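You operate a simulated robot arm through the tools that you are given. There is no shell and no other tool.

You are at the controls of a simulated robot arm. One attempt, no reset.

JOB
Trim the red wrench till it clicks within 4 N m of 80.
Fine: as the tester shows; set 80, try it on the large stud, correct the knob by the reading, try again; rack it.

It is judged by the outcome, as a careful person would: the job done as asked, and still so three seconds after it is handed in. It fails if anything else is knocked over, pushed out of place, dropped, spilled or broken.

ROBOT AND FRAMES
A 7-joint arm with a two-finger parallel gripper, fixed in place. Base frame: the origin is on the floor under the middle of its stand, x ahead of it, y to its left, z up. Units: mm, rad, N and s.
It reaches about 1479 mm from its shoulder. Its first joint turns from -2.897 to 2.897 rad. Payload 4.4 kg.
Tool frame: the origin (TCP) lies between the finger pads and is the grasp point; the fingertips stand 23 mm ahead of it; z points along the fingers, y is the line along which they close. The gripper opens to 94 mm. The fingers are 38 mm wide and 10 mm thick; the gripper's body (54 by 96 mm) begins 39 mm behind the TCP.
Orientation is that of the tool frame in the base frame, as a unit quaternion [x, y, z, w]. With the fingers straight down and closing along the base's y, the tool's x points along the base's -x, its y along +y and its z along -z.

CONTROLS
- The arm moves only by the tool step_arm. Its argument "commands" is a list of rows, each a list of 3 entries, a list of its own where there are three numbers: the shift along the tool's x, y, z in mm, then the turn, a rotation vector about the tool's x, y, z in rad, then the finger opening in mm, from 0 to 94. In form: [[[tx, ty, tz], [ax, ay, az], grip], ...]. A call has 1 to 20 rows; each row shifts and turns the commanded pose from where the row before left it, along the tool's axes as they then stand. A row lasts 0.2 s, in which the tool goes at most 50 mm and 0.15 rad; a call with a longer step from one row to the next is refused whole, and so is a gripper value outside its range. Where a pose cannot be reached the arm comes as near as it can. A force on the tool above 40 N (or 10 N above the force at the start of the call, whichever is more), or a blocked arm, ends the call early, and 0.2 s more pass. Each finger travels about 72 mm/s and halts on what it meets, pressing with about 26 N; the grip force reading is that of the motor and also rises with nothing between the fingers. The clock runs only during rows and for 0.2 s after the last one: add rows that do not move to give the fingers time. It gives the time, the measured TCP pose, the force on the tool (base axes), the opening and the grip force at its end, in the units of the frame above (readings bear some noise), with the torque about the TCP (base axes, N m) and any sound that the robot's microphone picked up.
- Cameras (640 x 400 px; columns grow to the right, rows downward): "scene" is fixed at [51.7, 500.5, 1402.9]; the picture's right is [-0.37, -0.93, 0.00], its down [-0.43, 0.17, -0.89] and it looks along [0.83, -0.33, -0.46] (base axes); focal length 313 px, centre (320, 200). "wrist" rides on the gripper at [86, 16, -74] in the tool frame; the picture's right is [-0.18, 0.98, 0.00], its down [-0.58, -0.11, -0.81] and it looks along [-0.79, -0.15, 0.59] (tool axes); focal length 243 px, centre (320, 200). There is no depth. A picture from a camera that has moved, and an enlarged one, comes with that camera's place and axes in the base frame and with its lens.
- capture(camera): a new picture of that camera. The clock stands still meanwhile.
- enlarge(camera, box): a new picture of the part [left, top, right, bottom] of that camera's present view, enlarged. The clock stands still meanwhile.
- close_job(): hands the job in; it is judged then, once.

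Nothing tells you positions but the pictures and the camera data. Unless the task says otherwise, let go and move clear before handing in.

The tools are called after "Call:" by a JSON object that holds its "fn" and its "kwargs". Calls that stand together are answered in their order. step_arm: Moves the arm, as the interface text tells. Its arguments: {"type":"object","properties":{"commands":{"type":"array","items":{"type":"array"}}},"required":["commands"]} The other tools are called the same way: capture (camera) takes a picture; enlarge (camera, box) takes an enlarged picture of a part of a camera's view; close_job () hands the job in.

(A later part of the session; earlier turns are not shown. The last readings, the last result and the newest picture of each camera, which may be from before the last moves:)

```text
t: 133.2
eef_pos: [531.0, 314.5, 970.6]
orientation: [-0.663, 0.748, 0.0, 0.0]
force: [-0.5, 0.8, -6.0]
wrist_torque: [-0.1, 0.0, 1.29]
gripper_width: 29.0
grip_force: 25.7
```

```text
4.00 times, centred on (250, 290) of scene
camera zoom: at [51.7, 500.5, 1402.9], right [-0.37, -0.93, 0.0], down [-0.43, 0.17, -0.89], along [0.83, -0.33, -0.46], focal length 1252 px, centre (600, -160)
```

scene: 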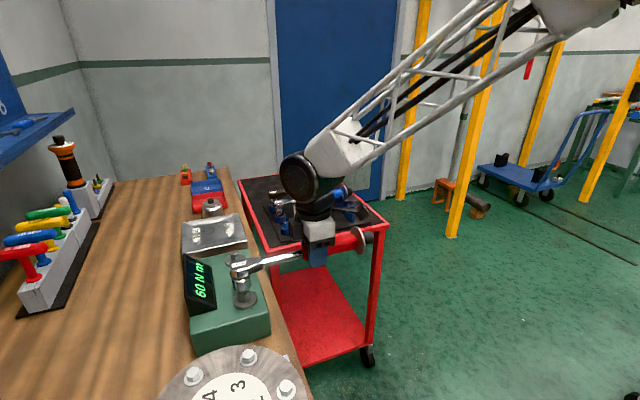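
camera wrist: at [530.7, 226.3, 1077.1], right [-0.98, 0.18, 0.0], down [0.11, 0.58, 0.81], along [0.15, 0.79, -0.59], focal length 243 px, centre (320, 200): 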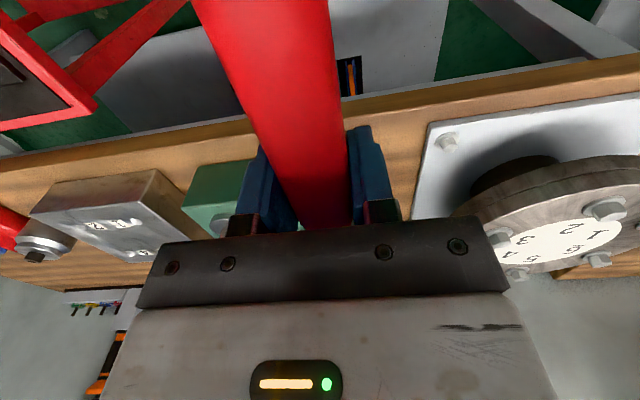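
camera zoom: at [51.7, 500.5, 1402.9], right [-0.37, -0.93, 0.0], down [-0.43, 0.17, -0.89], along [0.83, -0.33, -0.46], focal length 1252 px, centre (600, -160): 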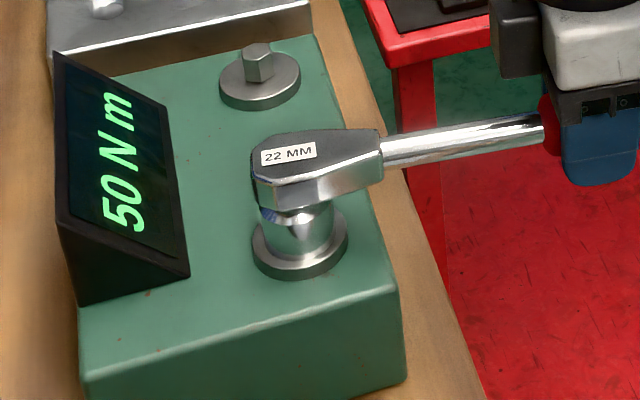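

Call:
{"fn": "step_arm", "kwargs": {"commands": [[[-0.01, 1.53, 0], [0, 0, 0.01], 10], [[0, 0, 0], [0, 0, 0], 10]]}}

Call:
{"fn": "step_arm", "kwargs": {"commands": [[[-0.01, 1.53, 0], [0, 0, 0.01], 10], [[0, 0, 0], [0, 0, 0], 10]]}}

Call:
{"fn": "step_arm", "kwargs": {"commands": [[[-0.01, 1.53, 0], [0, 0, 0.01], 10], [[0, 0, 0], [0, 0, 0], 10]]}}

Call:
{"fn": "enlarge", "kwargs": {"camera": "scene", "box": [170, 240, 330, 340]}}

```text
t: 133.8
eef_pos: [528.9, 313.9, 971.5]
orientation: [-0.66, 0.751, 0.0, 0.001]
force: [-1.1, 0.7, -5.3]
wrist_torque: [-0.15, 0.0, 1.34]
gripper_width: 29.2
grip_force: 25.3
```

```text
t: 134.4
eef_pos: [527.5, 315.0, 972.0]
orientation: [-0.657, 0.754, 0.0, 0.0]
force: [0.1, -0.4, -4.7]
wrist_torque: [-0.17, 0.03, 1.4]
gripper_width: 29.3
grip_force: 26.6
```

```text
t: 135.0
eef_pos: [526.5, 314.7, 971.5]
orientation: [-0.653, 0.758, -0.001, 0.0]
force: [0.6, -0.7, -5.3]
wrist_torque: [-0.15, -0.03, 1.3]
gripper_width: 29.0
grip_force: 26.0
```

```text
4.00 times, centred on (250, 290) of scene
camera zoom: at [51.7, 500.5, 1402.9], right [-0.37, -0.93, 0.0], down [-0.43, 0.17, -0.89], along [0.83, -0.33, -0.46], focal length 1252 px, centre (600, -160)
```

zoom: 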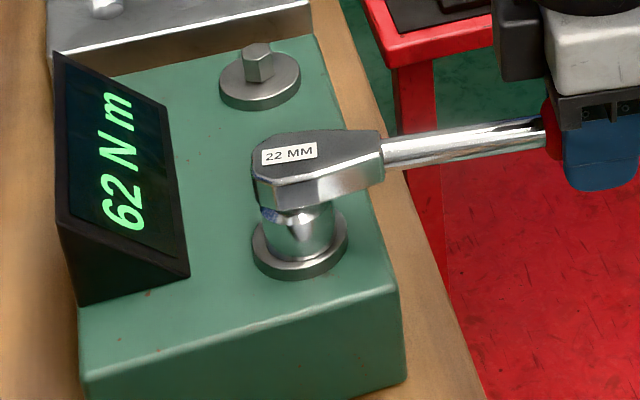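

The torque gave way again near 62 even though the knob was changed, so this may be slipping in my grip rather than a click. I'll compare the handle in the fingers under load with high zoom.

Call:
{"fn": "enlarge", "kwargs": {"camera": "wrist", "box": [180, 0, 360, 112]}}

Call:
{"fn": "enlarge", "kwargs": {"camera": "scene", "box": [207, 260, 287, 310]}}

Call:
{"fn": "step_arm", "kwargs": {"commands": [[[-0.03, -3.06, 0], [0, 0, -0.02], 10], [[-0.03, -3.06, 0], [0, 0, -0.02], 10], [[-0.03, -3.06, 0], [0, 0, -0.02], 10], [[-0.03, -3.06, 0], [0, 0, -0.02], 10], [[-0.03, -3.06, 0], [0, 0, -0.02], 10], [[0, 0, 0], [0, 0, 0], 10]]}}

Call:
{"fn": "enlarge", "kwargs": {"camera": "wrist", "box": [180, 0, 360, 112]}}

Call:
{"fn": "enlarge", "kwargs": {"camera": "scene", "box": [207, 260, 287, 310]}}

```text
3.56 times, centred on (270, 56) of wrist
camera zoom: at [496.3, 230.8, 1045.9], right [-0.94, 0.33, 0.0], down [0.19, 0.56, 0.81], along [0.27, 0.76, -0.59], focal length 863 px, centre (498, 712)
```

zoom: 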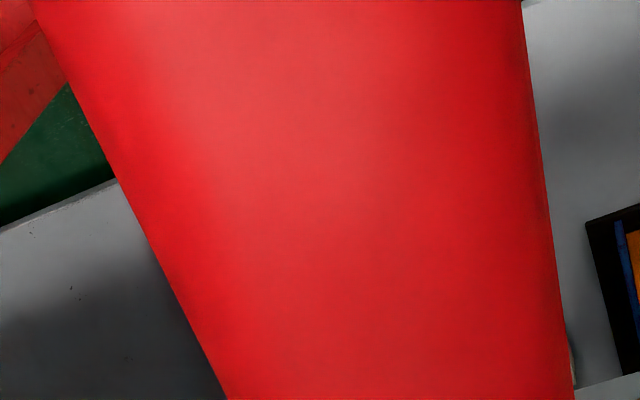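

```text
8.00 times, centred on (247, 285) of scene
camera zoom: at [51.7, 500.5, 1402.9], right [-0.37, -0.93, 0.0], down [-0.43, 0.17, -0.89], along [0.83, -0.33, -0.46], focal length 2504 px, centre (904, -480)
```

zoom: 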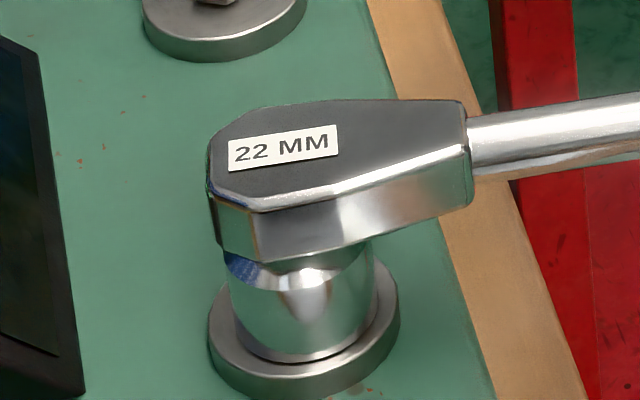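

```text
t: 136.4
eef_pos: [540.9, 313.4, 971.3]
orientation: [-0.689, 0.724, -0.001, 0.0]
force: [0.2, -0.8, -4.9]
wrist_torque: [-0.09, 0.03, 0.49]
gripper_width: 28.7
grip_force: 26.2
```

```text
3.56 times, centred on (270, 56) of wrist
camera zoom: at [520.0, 226.9, 1045.8], right [-0.97, 0.23, 0.0], down [0.14, 0.58, 0.81], along [0.19, 0.78, -0.59], focal length 863 px, centre (498, 712)
```

zoom: 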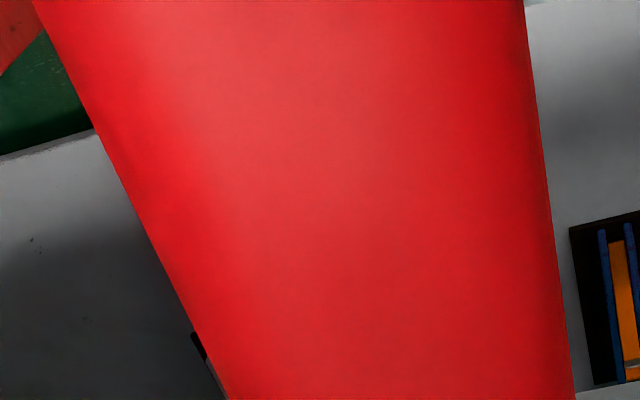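

```text
8.00 times, centred on (247, 285) of scene
camera zoom: at [51.7, 500.5, 1402.9], right [-0.37, -0.93, 0.0], down [-0.43, 0.17, -0.89], along [0.83, -0.33, -0.46], focal length 2504 px, centre (904, -480)
```

zoom: 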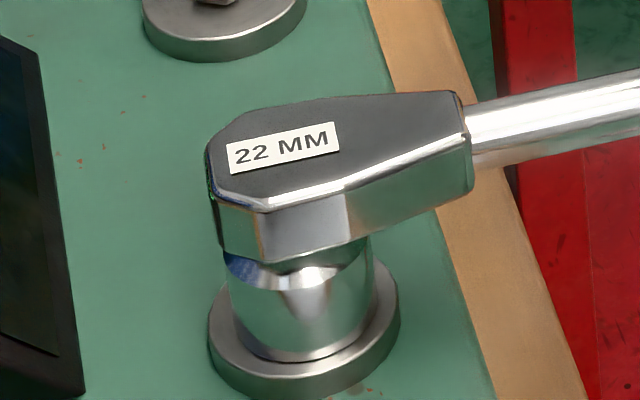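

The handle isn't moving in the pads at all, so the slip is between wrench and stud. I'll reload further to see whether the peak climbs beyond 62 or breaks at the same level again.

Call:
{"fn": "step_arm", "kwargs": {"commands": [[[-0.03, 3.06, 0], [0, 0, 0.02], 10], [[-0.03, 3.06, 0], [0, 0, 0.02], 10], [[-0.03, 3.06, 0], [0, 0, 0.02], 10], [[-0.03, 3.06, 0], [0, 0, 0.02], 10], [[-0.03, 3.06, 0], [0, 0, 0.02], 10], [[0, 0, 0], [0, 0, 0], 10]]}}

Call:
{"fn": "step_arm", "kwargs": {"commands": [[[-0.01, 1.53, 0], [0, 0, 0.01], 10], [[0, 0, 0], [0, 0, 0], 10]]}}

Call:
{"fn": "step_arm", "kwargs": {"commands": [[[-0.01, 1.53, 0], [0, 0, 0.01], 10], [[0, 0, 0], [0, 0, 0], 10]]}}

Call:
{"fn": "step_arm", "kwargs": {"commands": [[[-0.01, 1.53, 0], [0, 0, 0.01], 10], [[0, 0, 0], [0, 0, 0], 10]]}}

Call:
{"fn": "step_arm", "kwargs": {"commands": [[[-0.01, 1.53, 0], [0, 0, 0.01], 10], [[0, 0, 0], [0, 0, 0], 10]]}}

Call:
{"fn": "enlarge", "kwargs": {"camera": "scene", "box": [170, 240, 330, 340]}}

```text
t: 137.8
eef_pos: [526.6, 313.9, 970.6]
orientation: [-0.652, 0.758, 0.0, 0.001]
force: [9.0, 22.8, -9.2]
wrist_torque: [-0.11, -0.08, 0.76]
gripper_width: 28.9
grip_force: 26.4
```

```text
t: 138.4
eef_pos: [525.5, 314.4, 971.1]
orientation: [-0.648, 0.762, -0.001, 0.001]
force: [7.9, 17.2, -6.3]
wrist_torque: [0.19, -0.15, 0.98]
gripper_width: 28.8
grip_force: 26.0
```

```text
t: 139.0
eef_pos: [523.4, 313.6, 971.6]
orientation: [-0.645, 0.764, -0.001, 0.001]
force: [8.2, 17.0, -8.3]
wrist_torque: [-0.14, -0.12, 0.97]
gripper_width: 28.9
grip_force: 25.3
```

```text
t: 139.6
eef_pos: [520.6, 314.6, 971.5]
orientation: [-0.641, 0.768, 0.0, 0.0]
force: [11.0, 20.6, -11.6]
wrist_torque: [-0.59, -0.1, 0.68]
gripper_width: 28.7
grip_force: 26.2
```

```text
t: 140.2
eef_pos: [519.7, 314.5, 971.7]
orientation: [-0.636, 0.772, -0.001, 0.0]
force: [8.2, 14.2, -11.1]
wrist_torque: [-0.58, -0.09, 0.95]
gripper_width: 29.2
grip_force: 26.2
```

```text
4.00 times, centred on (250, 290) of scene
camera zoom: at [51.7, 500.5, 1402.9], right [-0.37, -0.93, 0.0], down [-0.43, 0.17, -0.89], along [0.83, -0.33, -0.46], focal length 1252 px, centre (600, -160)
```

zoom: 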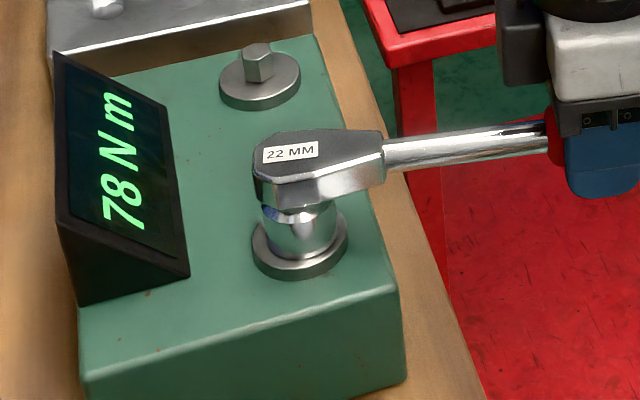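

Now the peak reached 78, but with a ~20 N lateral pull that wasn't there before. I'll look closely at the socket seating before going on.

Call:
{"fn": "enlarge", "kwargs": {"camera": "scene", "box": [207, 260, 287, 310]}}

Call:
{"fn": "enlarge", "kwargs": {"camera": "wrist", "box": [180, 0, 360, 112]}}

Call:
{"fn": "capture", "kwargs": {"camera": "scene"}}

```text
8.00 times, centred on (247, 285) of scene
camera zoom: at [51.7, 500.5, 1402.9], right [-0.37, -0.93, 0.0], down [-0.43, 0.17, -0.89], along [0.83, -0.33, -0.46], focal length 2504 px, centre (904, -480)
```

zoom: 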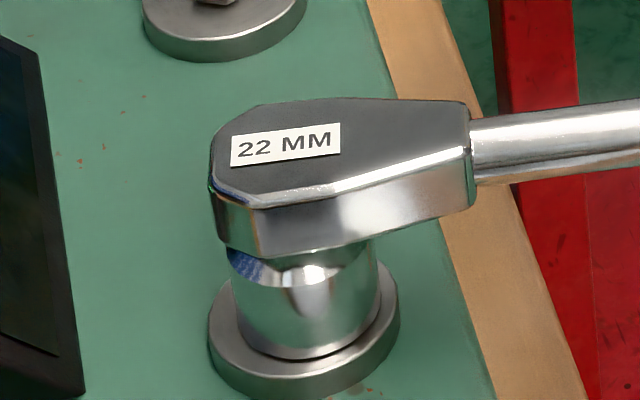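

```text
3.56 times, centred on (270, 56) of wrist
camera zoom: at [487.2, 232.2, 1046.3], right [-0.93, 0.37, 0.0], down [0.22, 0.55, 0.81], along [0.3, 0.75, -0.59], focal length 863 px, centre (498, 712)
```

zoom: 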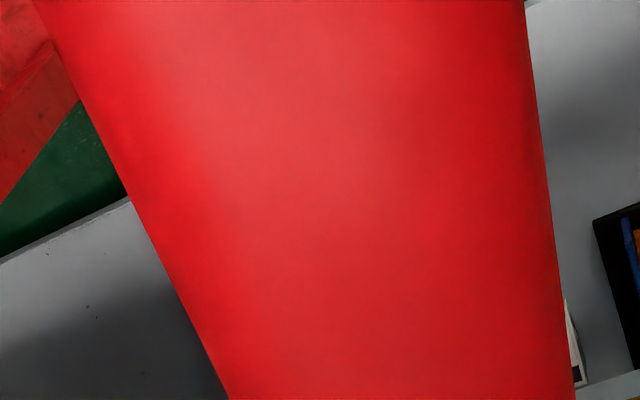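

```text
taken
```

scene: 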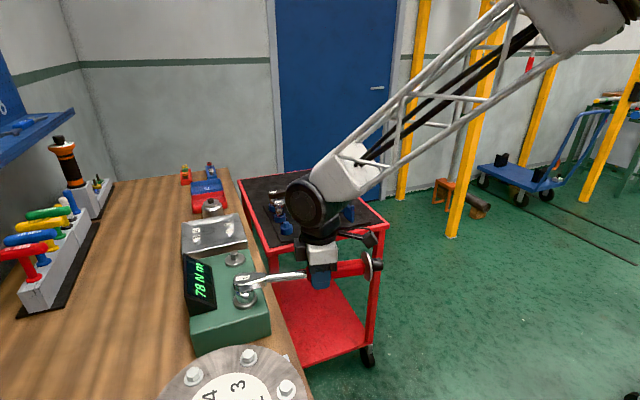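

Re-checking the numbers: display = 425·φ fits every point here, so nothing has slipped in this run — 78 is simply the rising reading, not yet a click (unlike the clear snaps at 60 before). I'll ease the radial pull by moving in ~1.2 mm, then continue in fine steps.

Call:
{"fn": "step_arm", "kwargs": {"commands": [[[-1.2, 0, 0], [0, 0, 0], 10], [[0, 0, 0], [0, 0, 0], 10]]}}

Call:
{"fn": "enlarge", "kwargs": {"camera": "scene", "box": [170, 240, 330, 340]}}

```text
t: 140.8
eef_pos: [519.5, 316.0, 971.8]
orientation: [-0.637, 0.771, 0.0, 0.0]
force: [5.4, -2.6, -5.5]
wrist_torque: [-0.27, -0.09, 1.14]
gripper_width: 29.0
grip_force: 26.2
```

```text
4.00 times, centred on (250, 290) of scene
camera zoom: at [51.7, 500.5, 1402.9], right [-0.37, -0.93, 0.0], down [-0.43, 0.17, -0.89], along [0.83, -0.33, -0.46], focal length 1252 px, centre (600, -160)
```

zoom: 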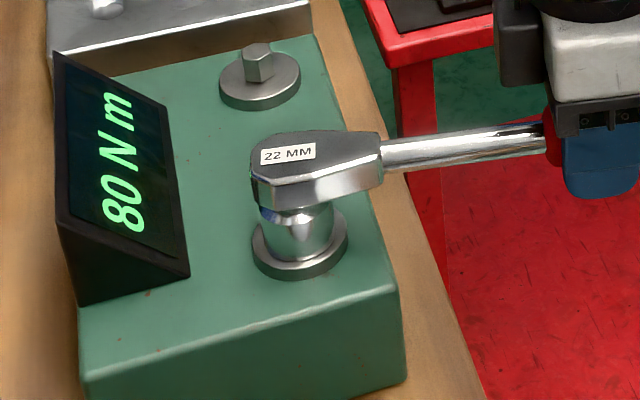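

Call:
{"fn": "step_arm", "kwargs": {"commands": [[[0, 0.77, 0], [0, 0, 0.005], 10], [[0, 0, 0], [0, 0, 0], 10]]}}

Call:
{"fn": "enlarge", "kwargs": {"camera": "scene", "box": [170, 240, 330, 340]}}

```text
t: 141.4
eef_pos: [519.2, 316.6, 972.0]
orientation: [-0.635, 0.772, -0.001, 0.0]
force: [5.5, -2.8, -4.0]
wrist_torque: [-0.01, -0.16, 0.93]
gripper_width: 29.3
grip_force: 25.6
```

```text
4.00 times, centred on (250, 290) of scene
camera zoom: at [51.7, 500.5, 1402.9], right [-0.37, -0.93, 0.0], down [-0.43, 0.17, -0.89], along [0.83, -0.33, -0.46], focal length 1252 px, centre (600, -160)
```

zoom: 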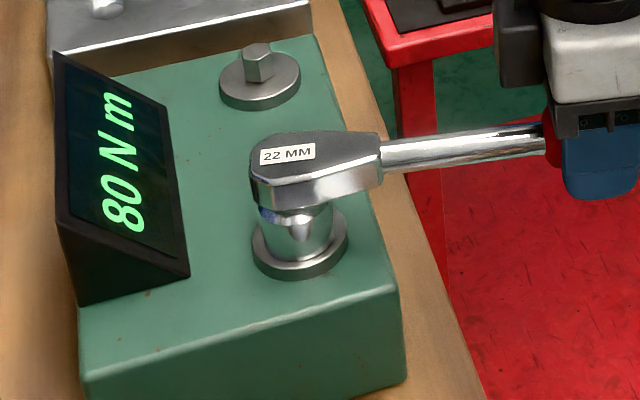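

Call:
{"fn": "step_arm", "kwargs": {"commands": [[[0, 0.77, 0], [0, 0, 0.005], 10], [[0, 0, 0], [0, 0, 0], 10]]}}

Call:
{"fn": "enlarge", "kwargs": {"camera": "scene", "box": [170, 240, 330, 340]}}

Call:
{"fn": "step_arm", "kwargs": {"commands": [[[0, 0.77, 0], [0, 0, 0.005], 10], [[0, 0, 0], [0, 0, 0], 10]]}}

Call:
{"fn": "enlarge", "kwargs": {"camera": "scene", "box": [170, 240, 330, 340]}}

```text
t: 142.0
eef_pos: [518.3, 316.8, 971.9]
orientation: [-0.634, 0.774, 0.0, 0.0]
force: [3.3, 0.4, -5.3]
wrist_torque: [-0.04, -0.12, 0.99]
gripper_width: 29.1
grip_force: 26.3
```

```text
4.00 times, centred on (250, 290) of scene
camera zoom: at [51.7, 500.5, 1402.9], right [-0.37, -0.93, 0.0], down [-0.43, 0.17, -0.89], along [0.83, -0.33, -0.46], focal length 1252 px, centre (600, -160)
```

zoom: 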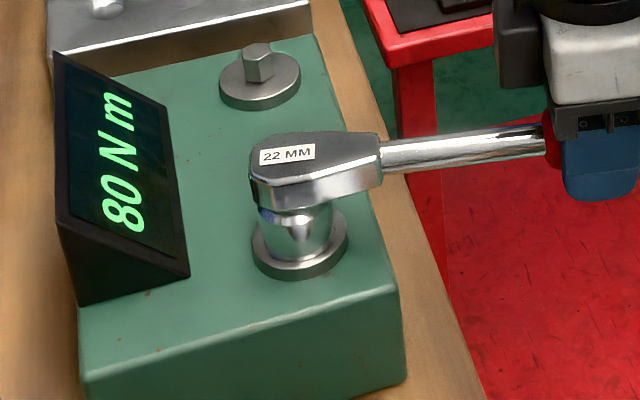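

```text
t: 142.6
eef_pos: [517.6, 316.9, 972.0]
orientation: [-0.631, 0.776, 0.0, 0.001]
force: [5.8, 0.0, -4.1]
wrist_torque: [0.09, -0.19, 0.67]
gripper_width: 29.2
grip_force: 26.2
```

```text
4.00 times, centred on (250, 290) of scene
camera zoom: at [51.7, 500.5, 1402.9], right [-0.37, -0.93, 0.0], down [-0.43, 0.17, -0.89], along [0.83, -0.33, -0.46], focal length 1252 px, centre (600, -160)
```

zoom: 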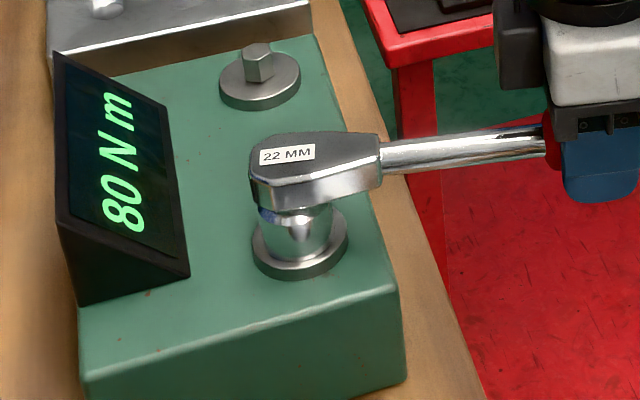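

The torque has dropped to about 60 while the display holds a peak of 80 — a click at about 80. I'll keep turning through a second break to confirm the peak doesn't rise.

Call:
{"fn": "step_arm", "kwargs": {"commands": [[[-0.01, 1.53, 0], [0, 0, 0.01], 10], [[-0.01, 1.53, 0], [0, 0, 0.01], 10], [[0, 0, 0], [0, 0, 0], 10]]}}

Call:
{"fn": "step_arm", "kwargs": {"commands": [[[-0.01, 1.53, 0], [0, 0, 0.01], 10], [[0, 0, 0], [0, 0, 0], 10]]}}

Call:
{"fn": "enlarge", "kwargs": {"camera": "scene", "box": [170, 240, 330, 340]}}

Call:
{"fn": "step_arm", "kwargs": {"commands": [[[-0.01, 1.53, 0], [0, 0, 0.01], 10], [[0, 0, 0], [0, 0, 0], 10]]}}

Call:
{"fn": "step_arm", "kwargs": {"commands": [[[-0.01, 1.53, 0], [0, 0, 0.01], 10], [[0, 0, 0], [0, 0, 0], 10]]}}

Call:
{"fn": "enlarge", "kwargs": {"camera": "scene", "box": [170, 240, 330, 340]}}

```text
t: 143.4
eef_pos: [515.1, 316.9, 971.8]
orientation: [-0.623, 0.782, -0.001, 0.001]
force: [2.1, 0.8, -6.6]
wrist_torque: [-0.17, 0.0, 1.44]
gripper_width: 29.1
grip_force: 26.0
```

```text
t: 144.0
eef_pos: [514.4, 318.3, 971.2]
orientation: [-0.62, 0.784, -0.001, 0.0]
force: [3.7, -1.4, -7.7]
wrist_torque: [-0.34, 0.03, 1.27]
gripper_width: 29.2
grip_force: 25.6
```

```text
4.00 times, centred on (250, 290) of scene
camera zoom: at [51.7, 500.5, 1402.9], right [-0.37, -0.93, 0.0], down [-0.43, 0.17, -0.89], along [0.83, -0.33, -0.46], focal length 1252 px, centre (600, -160)
```

zoom: 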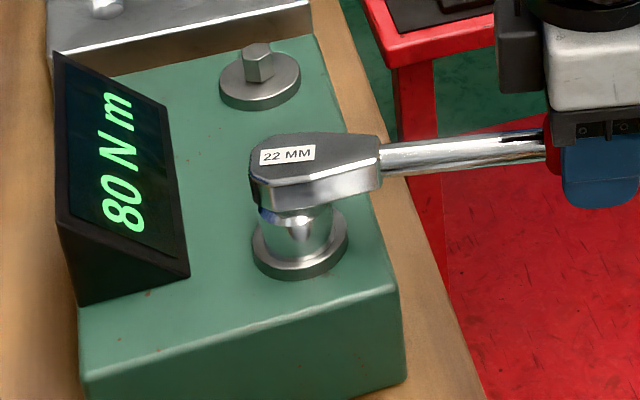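

```text
t: 144.6
eef_pos: [511.5, 317.7, 972.7]
orientation: [-0.616, 0.788, 0.0, 0.001]
force: [9.4, 0.3, -7.4]
wrist_torque: [-0.39, -0.09, 0.64]
gripper_width: 29.2
grip_force: 25.8
```

```text
t: 145.2
eef_pos: [510.3, 318.9, 972.5]
orientation: [-0.612, 0.791, -0.002, 0.0]
force: [4.0, -1.2, -3.4]
wrist_torque: [0.11, -0.18, 1.28]
gripper_width: 28.8
grip_force: 26.2
```

```text
4.00 times, centred on (250, 290) of scene
camera zoom: at [51.7, 500.5, 1402.9], right [-0.37, -0.93, 0.0], down [-0.43, 0.17, -0.89], along [0.83, -0.33, -0.46], focal length 1252 px, centre (600, -160)
```

zoom: 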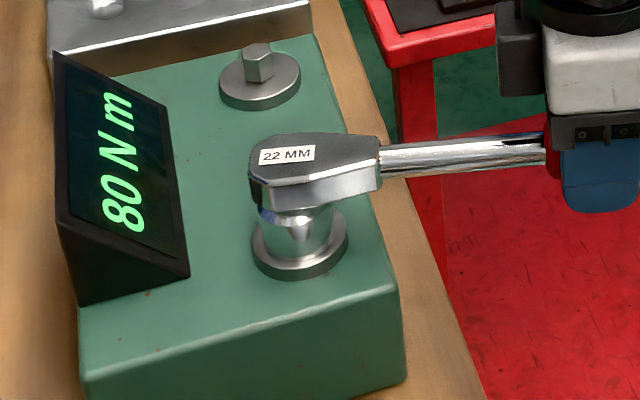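

Call:
{"fn": "step_arm", "kwargs": {"commands": [[[-0.01, 1.53, 0], [0, 0, 0.01], 10], [[0, 0, 0], [0, 0, 0], 10]]}}

Call:
{"fn": "step_arm", "kwargs": {"commands": [[[-0.01, 1.53, 0], [0, 0, 0.01], 10], [[0, 0, 0], [0, 0, 0], 10]]}}

Call:
{"fn": "enlarge", "kwargs": {"camera": "scene", "box": [170, 240, 330, 340]}}

Call:
{"fn": "enlarge", "kwargs": {"camera": "wrist", "box": [180, 0, 360, 112]}}

```text
t: 145.8
eef_pos: [508.3, 319.2, 971.2]
orientation: [-0.607, 0.794, 0.0, 0.001]
force: [8.1, -0.6, -3.8]
wrist_torque: [0.1, -0.25, 1.07]
gripper_width: 29.0
grip_force: 26.5
```

```text
t: 146.4
eef_pos: [507.1, 319.6, 971.5]
orientation: [-0.603, 0.798, -0.001, 0.0]
force: [11.6, -0.9, -4.2]
wrist_torque: [0.0, -0.27, 0.7]
gripper_width: 29.1
grip_force: 26.0
```

```text
4.00 times, centred on (250, 290) of scene
camera zoom: at [51.7, 500.5, 1402.9], right [-0.37, -0.93, 0.0], down [-0.43, 0.17, -0.89], along [0.83, -0.33, -0.46], focal length 1252 px, centre (600, -160)
```

zoom: 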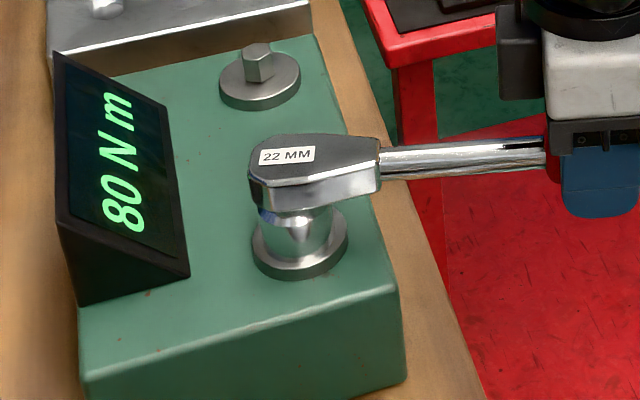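

```text
3.56 times, centred on (270, 56) of wrist
camera zoom: at [468.0, 239.8, 1045.5], right [-0.9, 0.44, 0.0], down [0.26, 0.53, 0.81], along [0.36, 0.72, -0.59], focal length 863 px, centre (498, 712)
```

zoom: 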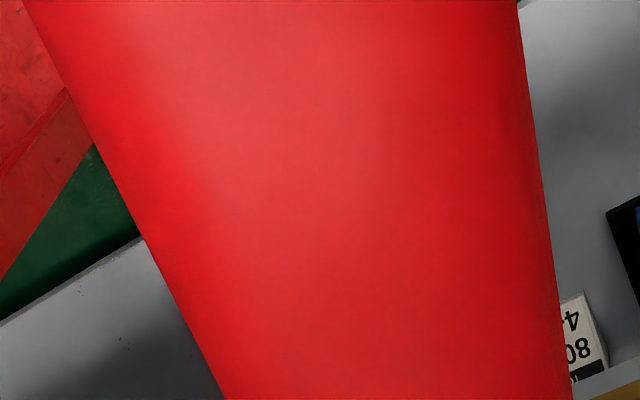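

The total torque clearly broke from ~80 down to ~59 at the click and the display latched at 80 (just as it latched at 60 in the first test). So the wrench now clicks at 80; I'll unload it gradually.

Call:
{"fn": "step_arm", "kwargs": {"commands": [[[-0.03, -3.06, 0], [0, 0, -0.02], 10], [[-0.03, -3.06, 0], [0, 0, -0.02], 10], [[-0.03, -3.06, 0], [0, 0, -0.02], 10], [[-0.03, -3.06, 0], [0, 0, -0.02], 10], [[-0.03, -3.06, 0], [0, 0, -0.02], 10], [[-0.03, -3.06, 0], [0, 0, -0.02], 10], [[-0.03, -3.06, 0], [0, 0, -0.02], 10], [[-0.03, -3.06, 0], [0, 0, -0.02], 10], [[-0.03, -3.06, 0], [0, 0, -0.02], 10], [[0, 0, 0], [0, 0, 0], 10]]}}

Call:
{"fn": "enlarge", "kwargs": {"camera": "scene", "box": [170, 240, 330, 340]}}

```text
t: 148.6
eef_pos: [534.6, 314.9, 973.6]
orientation: [-0.673, 0.74, -0.001, 0.001]
force: [0.6, 0.0, -5.9]
wrist_torque: [-0.11, 0.04, 0.5]
gripper_width: 29.2
grip_force: 25.6
```

```text
4.00 times, centred on (250, 290) of scene
camera zoom: at [51.7, 500.5, 1402.9], right [-0.37, -0.93, 0.0], down [-0.43, 0.17, -0.89], along [0.83, -0.33, -0.46], focal length 1252 px, centre (600, -160)
```

zoom: 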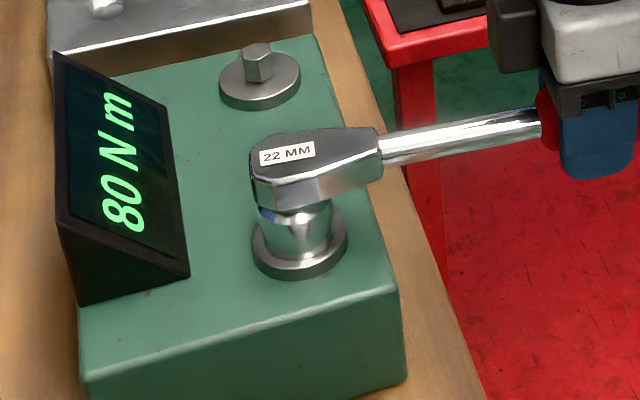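

Call:
{"fn": "step_arm", "kwargs": {"commands": [[[-0.03, -3.06, 0], [0, 0, -0.02], 10], [[-0.03, -3.06, 0], [0, 0, -0.02], 10], [[-0.01, -1.07, 0], [0, 0, -0.007], 10], [[0, 0, 0], [0, 0, 0], 10], [[0, 0, 0], [0, 0, 0], 10]]}}

```text
t: 149.8
eef_pos: [542.5, 313.0, 972.1]
orientation: [-0.69, 0.724, -0.001, 0.0]
force: [-0.3, -0.6, -4.5]
wrist_torque: [-0.12, 0.0, 0.02]
gripper_width: 28.7
grip_force: 25.6
```

Torque is zero. For certainty I'll re-seat once (which resets the display) and repeat the trial cleanly from here.

Call:
{"fn": "step_arm", "kwargs": {"commands": [[[0, 0, -2], [0, 0, 0], 10], [[0, 0, -4], [0, 0, 0], 10], [[0, 0, -6], [0, 0, 0], 10], [[0, 0, -8], [0, 0, 0], 10], [[0, 0, -10], [0, 0, 0], 10], [[0, 0, 0], [0, 0, 0], 10], [[0, 0, 0], [0, 0, 0], 10]]}}

Call:
{"fn": "enlarge", "kwargs": {"camera": "scene", "box": [170, 240, 330, 340]}}

Call:
{"fn": "enlarge", "kwargs": {"camera": "scene", "box": [207, 260, 287, 310]}}

```text
t: 151.4
eef_pos: [542.0, 314.9, 1001.2]
orientation: [-0.691, 0.723, 0.0, 0.001]
force: [0.0, 0.5, -5.0]
wrist_torque: [-0.14, 0.04, 0.01]
gripper_width: 29.0
grip_force: 25.8
```

```text
4.00 times, centred on (250, 290) of scene
camera zoom: at [51.7, 500.5, 1402.9], right [-0.37, -0.93, 0.0], down [-0.43, 0.17, -0.89], along [0.83, -0.33, -0.46], focal length 1252 px, centre (600, -160)
```

zoom: 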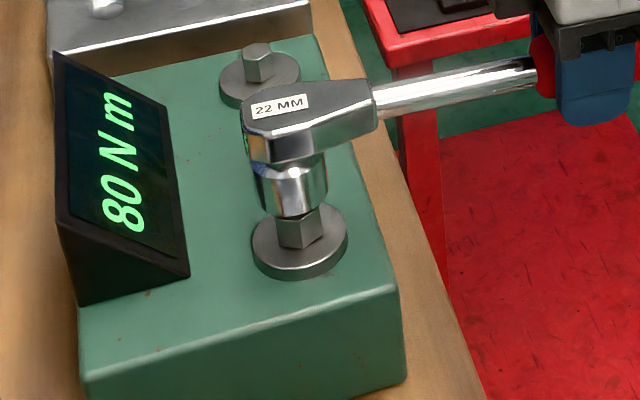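

```text
8.00 times, centred on (247, 285) of scene
camera zoom: at [51.7, 500.5, 1402.9], right [-0.37, -0.93, 0.0], down [-0.43, 0.17, -0.89], along [0.83, -0.33, -0.46], focal length 2504 px, centre (904, -480)
```

zoom: 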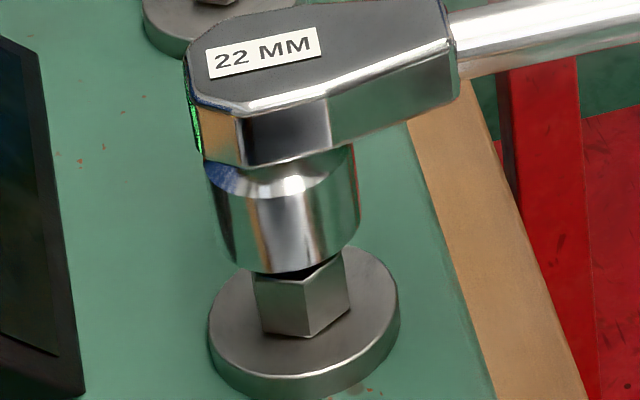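

Call:
{"fn": "step_arm", "kwargs": {"commands": [[[-0.03, -3.06, 0], [0, 0, -0.02], 10], [[-0.03, -3.06, 0], [0, 0, -0.02], 10], [[-0.01, -1.22, 0], [0, 0, -0.008], 10], [[0, 0, 0], [0, 0, 0], 10], [[0, 0, 0], [0, 0, 0], 10]]}}

Call:
{"fn": "enlarge", "kwargs": {"camera": "scene", "box": [207, 260, 287, 310]}}

```text
t: 152.6
eef_pos: [549.5, 314.0, 1001.8]
orientation: [0.708, -0.706, 0.002, 0.0]
force: [0.2, 0.2, -5.8]
wrist_torque: [-0.12, 0.0, -0.01]
gripper_width: 28.9
grip_force: 25.6
```

```text
8.00 times, centred on (247, 285) of scene
camera zoom: at [51.7, 500.5, 1402.9], right [-0.37, -0.93, 0.0], down [-0.43, 0.17, -0.89], along [0.83, -0.33, -0.46], focal length 2504 px, centre (904, -480)
```

zoom: 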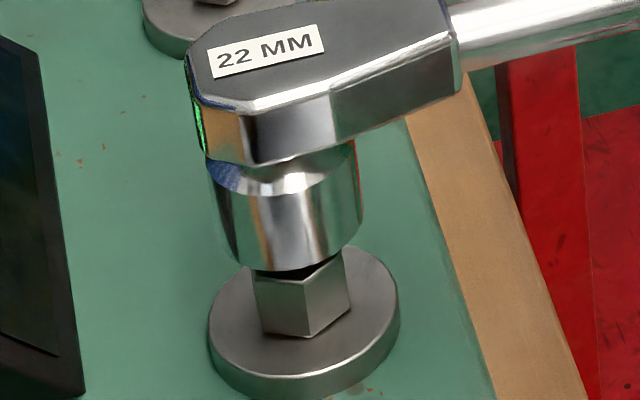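

Aligned as before. I'll lower it onto the stud again.

Call:
{"fn": "step_arm", "kwargs": {"commands": [[[0, 0, 3], [0, 0, 0], 10], [[0, 0, 3], [0, 0, 0], 10], [[0, 0, 3], [0, 0, 0], 10], [[0, 0, 3], [0, 0, 0], 10], [[0, 0, 3], [0, 0, 0], 10], [[0, 0, 0], [0, 0, 0], 10]]}}

Call:
{"fn": "step_arm", "kwargs": {"commands": [[[0, 0, 3], [0, 0, 0], 10], [[0, 0, 3], [0, 0, 0], 10], [[0, 0, 3], [0, 0, 0], 10], [[0, 0, 3], [0, 0, 0], 10], [[0, 0, 1.5], [0, 0, 0], 10], [[0, 0, 1], [0, 0, 0], 10], [[0, 0, 0], [0, 0, 0], 10]]}}

Call:
{"fn": "enlarge", "kwargs": {"camera": "scene", "box": [170, 240, 330, 340]}}

```text
t: 154.0
eef_pos: [550.7, 313.2, 986.9]
orientation: [0.708, -0.706, 0.0, -0.001]
force: [-0.2, 0.2, -4.9]
wrist_torque: [-0.13, -0.01, 0.01]
gripper_width: 28.9
grip_force: 26.2
```

```text
t: 155.6
eef_pos: [549.0, 312.2, 971.8]
orientation: [0.708, -0.706, 0.001, 0.0]
force: [-0.1, 0.1, -4.9]
wrist_torque: [-0.15, 0.02, -0.01]
gripper_width: 28.8
grip_force: 26.2
```

```text
4.00 times, centred on (250, 290) of scene
camera zoom: at [51.7, 500.5, 1402.9], right [-0.37, -0.93, 0.0], down [-0.43, 0.17, -0.89], along [0.83, -0.33, -0.46], focal length 1252 px, centre (600, -160)
```

zoom: 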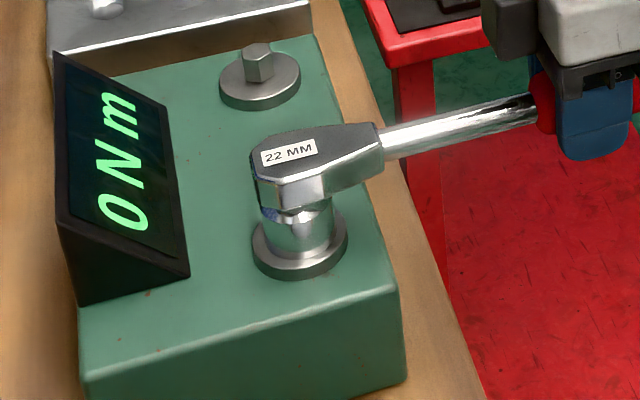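

Display reset to 0. Loading again: to about 67 first, then small steps.

Call:
{"fn": "step_arm", "kwargs": {"commands": [[[-0.031, 3.07, 0], [0, 0, 0.02], 10], [[-0.031, 3.07, 0], [0, 0, 0.02], 10], [[-0.031, 3.07, 0], [0, 0, 0.02], 10], [[-0.031, 3.07, 0], [0, 0, 0.02], 10], [[-0.031, 3.07, 0], [0, 0, 0.02], 10], [[-0.031, 3.07, 0], [0, 0, 0.02], 10], [[-0.031, 3.07, 0], [0, 0, 0.02], 10], [[-0.031, 3.07, 0], [0, 0, 0.02], 10], [[0, 0, 0], [0, 0, 0], 10]]}}

Call:
{"fn": "enlarge", "kwargs": {"camera": "scene", "box": [170, 240, 330, 340]}}

Call:
{"fn": "step_arm", "kwargs": {"commands": [[[-0.01, 1.54, 0], [0, 0, 0.01], 10], [[0, 0, 0], [0, 0, 0], 10]]}}

Call:
{"fn": "enlarge", "kwargs": {"camera": "scene", "box": [170, 240, 330, 340]}}

```text
t: 157.6
eef_pos: [524.7, 314.4, 972.2]
orientation: [-0.649, 0.761, -0.001, 0.001]
force: [2.4, 2.1, -6.1]
wrist_torque: [-0.09, -0.05, 1.39]
gripper_width: 28.7
grip_force: 25.9
```

```text
4.00 times, centred on (250, 290) of scene
camera zoom: at [51.7, 500.5, 1402.9], right [-0.37, -0.93, 0.0], down [-0.43, 0.17, -0.89], along [0.83, -0.33, -0.46], focal length 1252 px, centre (600, -160)
```

zoom: 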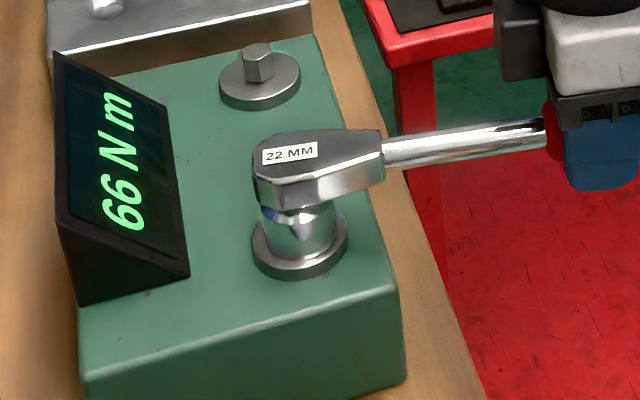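

```text
t: 158.2
eef_pos: [523.4, 314.8, 972.6]
orientation: [-0.645, 0.764, -0.001, -0.001]
force: [3.3, -3.0, -5.6]
wrist_torque: [-0.14, -0.1, 0.97]
gripper_width: 29.3
grip_force: 25.9
```

```text
4.00 times, centred on (250, 290) of scene
camera zoom: at [51.7, 500.5, 1402.9], right [-0.37, -0.93, 0.0], down [-0.43, 0.17, -0.89], along [0.83, -0.33, -0.46], focal length 1252 px, centre (600, -160)
```

zoom: 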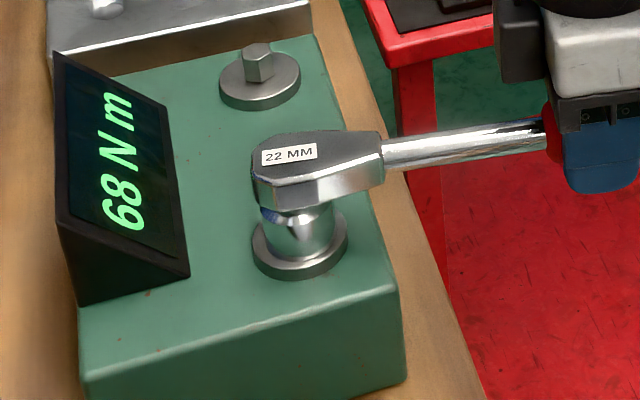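

Call:
{"fn": "step_arm", "kwargs": {"commands": [[[-0.01, 1.54, 0], [0, 0, 0.01], 10], [[0, 0, 0], [0, 0, 0], 10]]}}

Call:
{"fn": "enlarge", "kwargs": {"camera": "scene", "box": [170, 240, 330, 340]}}

Call:
{"fn": "enlarge", "kwargs": {"camera": "scene", "box": [207, 260, 287, 310]}}

```text
t: 158.8
eef_pos: [522.2, 315.8, 972.4]
orientation: [-0.641, 0.767, -0.001, 0.001]
force: [8.0, 0.8, -5.6]
wrist_torque: [-0.2, -0.15, 0.68]
gripper_width: 29.3
grip_force: 25.9
```

```text
4.00 times, centred on (250, 290) of scene
camera zoom: at [51.7, 500.5, 1402.9], right [-0.37, -0.93, 0.0], down [-0.43, 0.17, -0.89], along [0.83, -0.33, -0.46], focal length 1252 px, centre (600, -160)
```

zoom: 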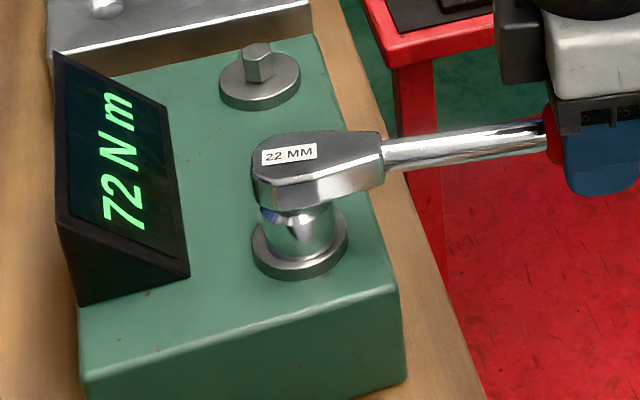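

```text
8.00 times, centred on (247, 285) of scene
camera zoom: at [51.7, 500.5, 1402.9], right [-0.37, -0.93, 0.0], down [-0.43, 0.17, -0.89], along [0.83, -0.33, -0.46], focal length 2504 px, centre (904, -480)
```

zoom: 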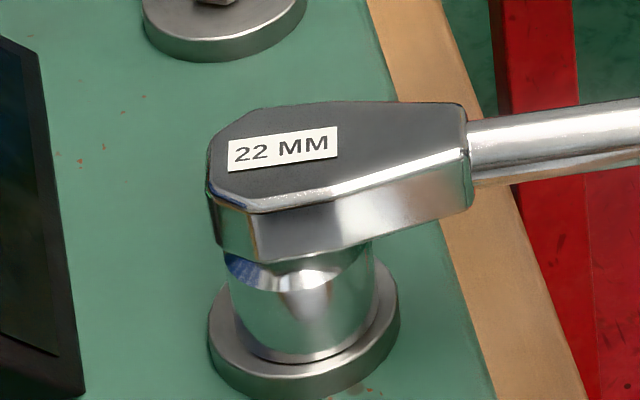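

Call:
{"fn": "step_arm", "kwargs": {"commands": [[[-0.01, 1.54, 0], [0, 0, 0.01], 10], [[0, 0, 0], [0, 0, 0], 10]]}}

Call:
{"fn": "enlarge", "kwargs": {"camera": "scene", "box": [170, 240, 330, 340]}}

Call:
{"fn": "step_arm", "kwargs": {"commands": [[[0, 0.77, 0], [0, 0, 0.005], 10], [[0, 0, 0], [0, 0, 0], 10]]}}

Call:
{"fn": "enlarge", "kwargs": {"camera": "scene", "box": [170, 240, 330, 340]}}

```text
t: 159.4
eef_pos: [520.4, 315.9, 972.3]
orientation: [-0.637, 0.771, 0.0, 0.001]
force: [2.9, -0.3, -4.1]
wrist_torque: [0.06, -0.15, 1.39]
gripper_width: 29.2
grip_force: 26.0
```

```text
4.00 times, centred on (250, 290) of scene
camera zoom: at [51.7, 500.5, 1402.9], right [-0.37, -0.93, 0.0], down [-0.43, 0.17, -0.89], along [0.83, -0.33, -0.46], focal length 1252 px, centre (600, -160)
```

zoom: 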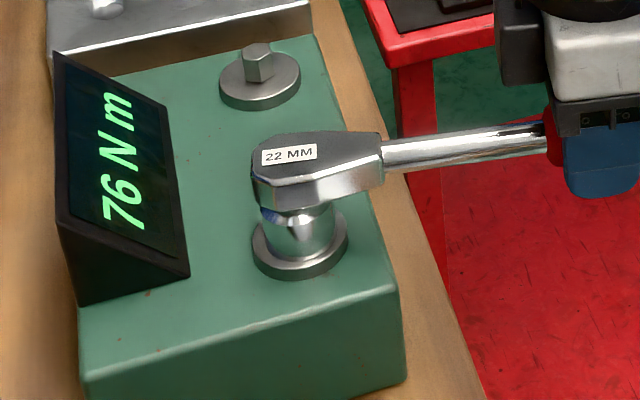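

```text
t: 160.0
eef_pos: [519.3, 316.5, 973.1]
orientation: [-0.636, 0.772, -0.001, 0.001]
force: [5.2, -0.3, -7.3]
wrist_torque: [-0.25, -0.09, 1.15]
gripper_width: 29.3
grip_force: 26.1
```

```text
4.00 times, centred on (250, 290) of scene
camera zoom: at [51.7, 500.5, 1402.9], right [-0.37, -0.93, 0.0], down [-0.43, 0.17, -0.89], along [0.83, -0.33, -0.46], focal length 1252 px, centre (600, -160)
```

zoom: 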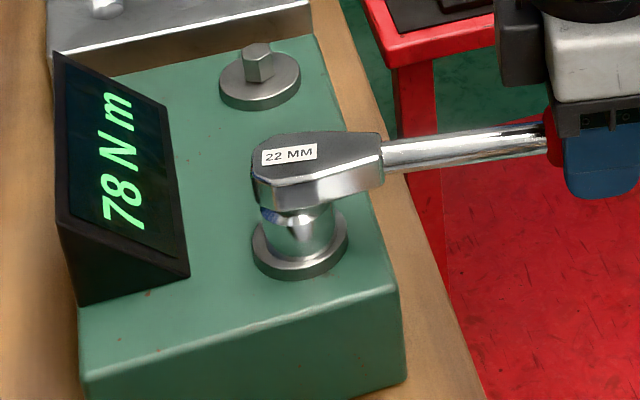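

Call:
{"fn": "step_arm", "kwargs": {"commands": [[[0, 0.77, 0], [0, 0, 0.005], 10], [[0, 0, 0], [0, 0, 0], 10]]}}

Call:
{"fn": "enlarge", "kwargs": {"camera": "scene", "box": [170, 240, 330, 340]}}

Call:
{"fn": "step_arm", "kwargs": {"commands": [[[0, 0.77, 0], [0, 0, 0.005], 10], [[0, 0, 0], [0, 0, 0], 10]]}}

Call:
{"fn": "enlarge", "kwargs": {"camera": "scene", "box": [170, 240, 330, 340]}}

Call:
{"fn": "step_arm", "kwargs": {"commands": [[[0, 0.77, 0], [0, 0, 0.005], 10], [[0, 0, 0], [0, 0, 0], 10]]}}

Call:
{"fn": "enlarge", "kwargs": {"camera": "scene", "box": [170, 240, 330, 340]}}

```text
t: 160.6
eef_pos: [519.3, 315.5, 972.3]
orientation: [-0.634, 0.774, 0.0, 0.001]
force: [4.6, -0.3, -4.6]
wrist_torque: [-0.15, -0.08, 0.86]
gripper_width: 29.0
grip_force: 26.3
```

```text
4.00 times, centred on (250, 290) of scene
camera zoom: at [51.7, 500.5, 1402.9], right [-0.37, -0.93, 0.0], down [-0.43, 0.17, -0.89], along [0.83, -0.33, -0.46], focal length 1252 px, centre (600, -160)
```

zoom: 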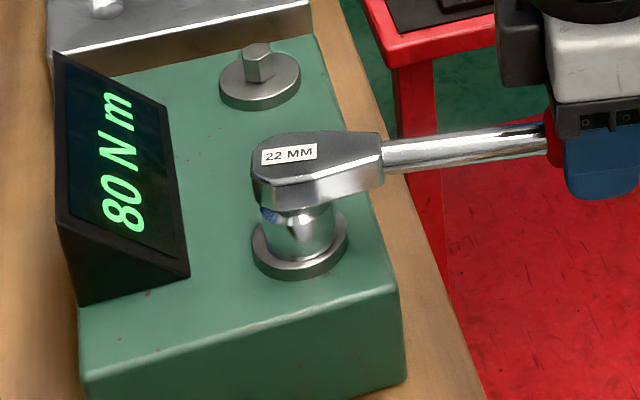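

```text
t: 161.2
eef_pos: [517.3, 315.4, 972.2]
orientation: [-0.631, 0.776, -0.001, 0.001]
force: [3.9, 0.1, -4.8]
wrist_torque: [0.01, -0.1, 0.89]
gripper_width: 29.3
grip_force: 26.0
```

```text
4.00 times, centred on (250, 290) of scene
camera zoom: at [51.7, 500.5, 1402.9], right [-0.37, -0.93, 0.0], down [-0.43, 0.17, -0.89], along [0.83, -0.33, -0.46], focal length 1252 px, centre (600, -160)
```

zoom: 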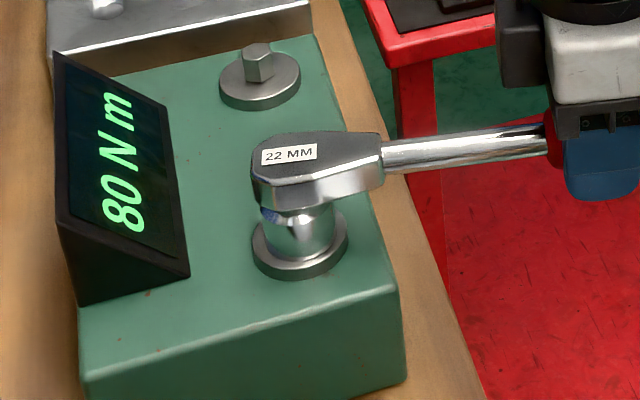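

```text
t: 161.8
eef_pos: [517.1, 315.7, 972.0]
orientation: [-0.629, 0.778, -0.001, 0.0]
force: [2.3, -2.2, -5.4]
wrist_torque: [-0.13, 0.0, 1.28]
gripper_width: 29.2
grip_force: 26.0
```

```text
4.00 times, centred on (250, 290) of scene
camera zoom: at [51.7, 500.5, 1402.9], right [-0.37, -0.93, 0.0], down [-0.43, 0.17, -0.89], along [0.83, -0.33, -0.46], focal length 1252 px, centre (600, -160)
```

zoom: 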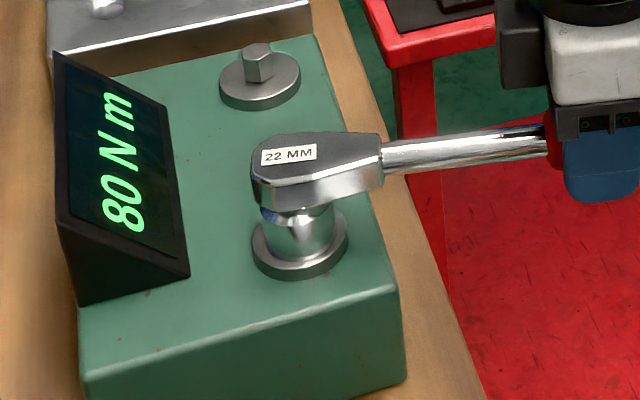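

Confirmed again: the torque breaks and the display latches at 80. Now I'll unload, lift off, and rack the wrench.

Call:
{"fn": "step_arm", "kwargs": {"commands": [[[-0.031, -3.07, 0], [0, 0, -0.02], 10], [[-0.031, -3.07, 0], [0, 0, -0.02], 10], [[-0.031, -3.07, 0], [0, 0, -0.02], 10], [[-0.031, -3.07, 0], [0, 0, -0.02], 10], [[-0.031, -3.07, 0], [0, 0, -0.02], 10], [[-0.031, -3.07, 0], [0, 0, -0.02], 10], [[-0.031, -3.07, 0], [0, 0, -0.02], 10], [[0, 0, 0], [0, 0, 0], 10]]}}

Call:
{"fn": "step_arm", "kwargs": {"commands": [[[-0.01, -1.54, 0], [0, 0, -0.01], 10], [[-0.01, -1.54, 0], [0, 0, -0.01], 10], [[0, 0, 0], [0, 0, 0], 10]]}}

```text
t: 163.6
eef_pos: [537.6, 313.8, 971.0]
orientation: [-0.682, 0.731, -0.001, 0.001]
force: [-0.2, -0.6, -5.3]
wrist_torque: [-0.12, 0.0, 0.27]
gripper_width: 29.0
grip_force: 26.0
```

```text
t: 164.4
eef_pos: [542.6, 311.6, 971.7]
orientation: [-0.69, 0.724, -0.001, 0.001]
force: [-0.3, -0.1, -5.1]
wrist_torque: [-0.12, 0.02, 0.08]
gripper_width: 28.8
grip_force: 26.3
```

Call:
{"fn": "step_arm", "kwargs": {"commands": [[[0, 0, -2], [0, 0, 0], 10], [[0, 0, -4], [0, 0, 0], 10], [[0, 0, -6], [0, 0, 0], 10], [[0, 0, -8], [0, 0, 0], 10], [[0, 0, -10], [0, 0, 0], 10], [[0, 0, -15], [0, 0, 0], 10], [[0, 0, -20], [0, 0, 0], 10], [[0, 0, -30], [0, 0, 0], 10], [[-0.031, -3.07, -20], [0, 0, -0.02], 10], [[-0.031, -3.07, -23], [0, 0, -0.02], 10], [[-0.01, -1.54, 0], [0, 0, -0.01], 10], [[0, 0, 0], [0, 0, 0], 10]]}}

Call:
{"fn": "capture", "kwargs": {"camera": "scene"}}

Call:
{"fn": "step_arm", "kwargs": {"commands": [[[12, -24, 0], [0, 0, 0], 10], [[17, -34, 0], [0, 0, 0], 10], [[17, -34, 0], [0, 0, 0], 10], [[17, -34, 0], [0, 0, 0], 10], [[17, -34, 0], [0, 0, 0], 10], [[17, -34, 0], [0, 0, 0], 10], [[17, -34, 0], [0, 0, 0], 10], [[17, -34, 0], [0, 0, 0], 10], [[17, -34, 0], [0, 0, 0], 10], [[17, -34, 0], [0, 0, 0], 10], [[17, -34, 0], [0, 0, 0], 10], [[12.4, -24, 0], [0, 0, 0], 10], [[0, 0, 0], [0, 0, 0], 10], [[0, 0, 0], [0, 0, 0], 10]]}}

Call:
{"fn": "step_arm", "kwargs": {"commands": [[[0, 0, 38], [0, 0, 0], 10], [[0, 0, 38], [0, 0, 0], 10], [[0, 0, 38], [0, 0, 0], 10], [[0, 0, 30], [0, 0, 0], 10], [[0, 0, 20], [0, 0, 0], 10], [[0, 0, 10], [0, 0, 0], 10], [[0, 0, 0], [0, 0, 0], 10], [[0, 0, 0], [0, 0, 0], 10]]}}

Call:
{"fn": "step_arm", "kwargs": {"commands": [[[0, 0, 0], [0, 0, 0], 10]]}}

Call:
{"fn": "step_arm", "kwargs": {"commands": [[[0, 0, 0], [0, 0, 0], 10]]}}

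Call:
{"fn": "enlarge", "kwargs": {"camera": "scene", "box": [262, 188, 326, 228]}}

Call:
{"fn": "enlarge", "kwargs": {"camera": "scene", "box": [326, 175, 390, 215]}}

```text
t: 167.0
eef_pos: [550.1, 312.9, 1110.2]
orientation: [0.709, -0.706, 0.001, -0.001]
force: [0.4, -0.4, -5.6]
wrist_torque: [-0.11, -0.01, 0.05]
gripper_width: 29.0
grip_force: 26.2
```

```text
taken
```

scene: 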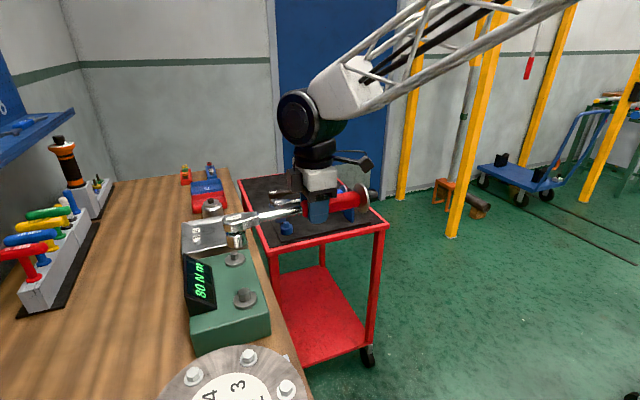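

```text
t: 170.0
eef_pos: [938.1, 119.1, 1112.4]
orientation: [0.708, -0.706, 0.002, -0.001]
force: [-0.3, 0.1, -5.0]
wrist_torque: [-0.13, 0.01, -0.02]
gripper_width: 29.1
grip_force: 26.1
```

```text
t: 171.8
eef_pos: [936.1, 119.3, 939.1]
orientation: [0.708, -0.707, 0.001, -0.001]
force: [-0.6, 0.2, -5.2]
wrist_torque: [-0.14, -0.01, -0.03]
gripper_width: 29.1
grip_force: 26.2
```

```text
t: 172.2
eef_pos: [937.2, 119.2, 936.6]
orientation: [0.707, -0.707, 0.0, -0.001]
force: [-1.0, 0.3, -4.4]
wrist_torque: [-0.13, 0.01, 0.03]
gripper_width: 28.9
grip_force: 25.6
```

```text
t: 172.6
eef_pos: [937.7, 119.1, 937.9]
orientation: [0.708, -0.706, 0.0, -0.001]
force: [-0.6, -0.5, -5.6]
wrist_torque: [-0.12, 0.0, -0.01]
gripper_width: 28.7
grip_force: 26.1
```

```text
10.00 times, centred on (294, 208) of scene
camera zoom: at [51.7, 500.5, 1402.9], right [-0.37, -0.93, 0.0], down [-0.43, 0.17, -0.89], along [0.83, -0.33, -0.46], focal length 3130 px, centre (580, 120)
```

zoom: 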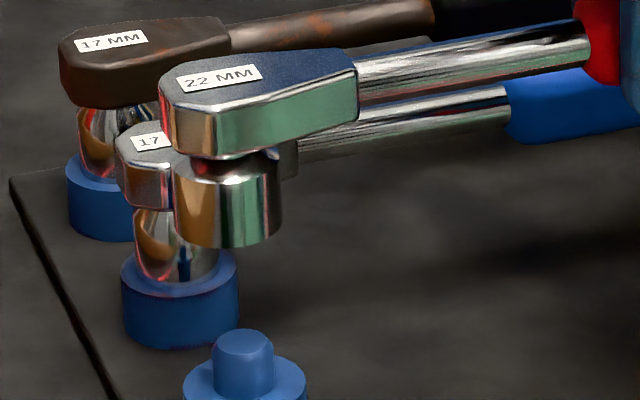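

```text
10.00 times, centred on (358, 195) of scene
camera zoom: at [51.7, 500.5, 1402.9], right [-0.37, -0.93, 0.0], down [-0.43, 0.17, -0.89], along [0.83, -0.33, -0.46], focal length 3130 px, centre (-60, 250)
```

zoom: 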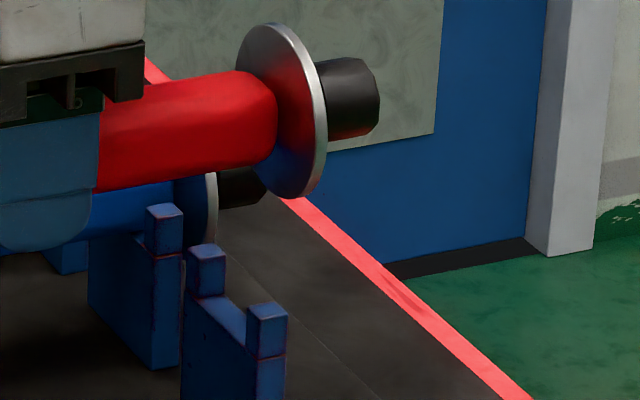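

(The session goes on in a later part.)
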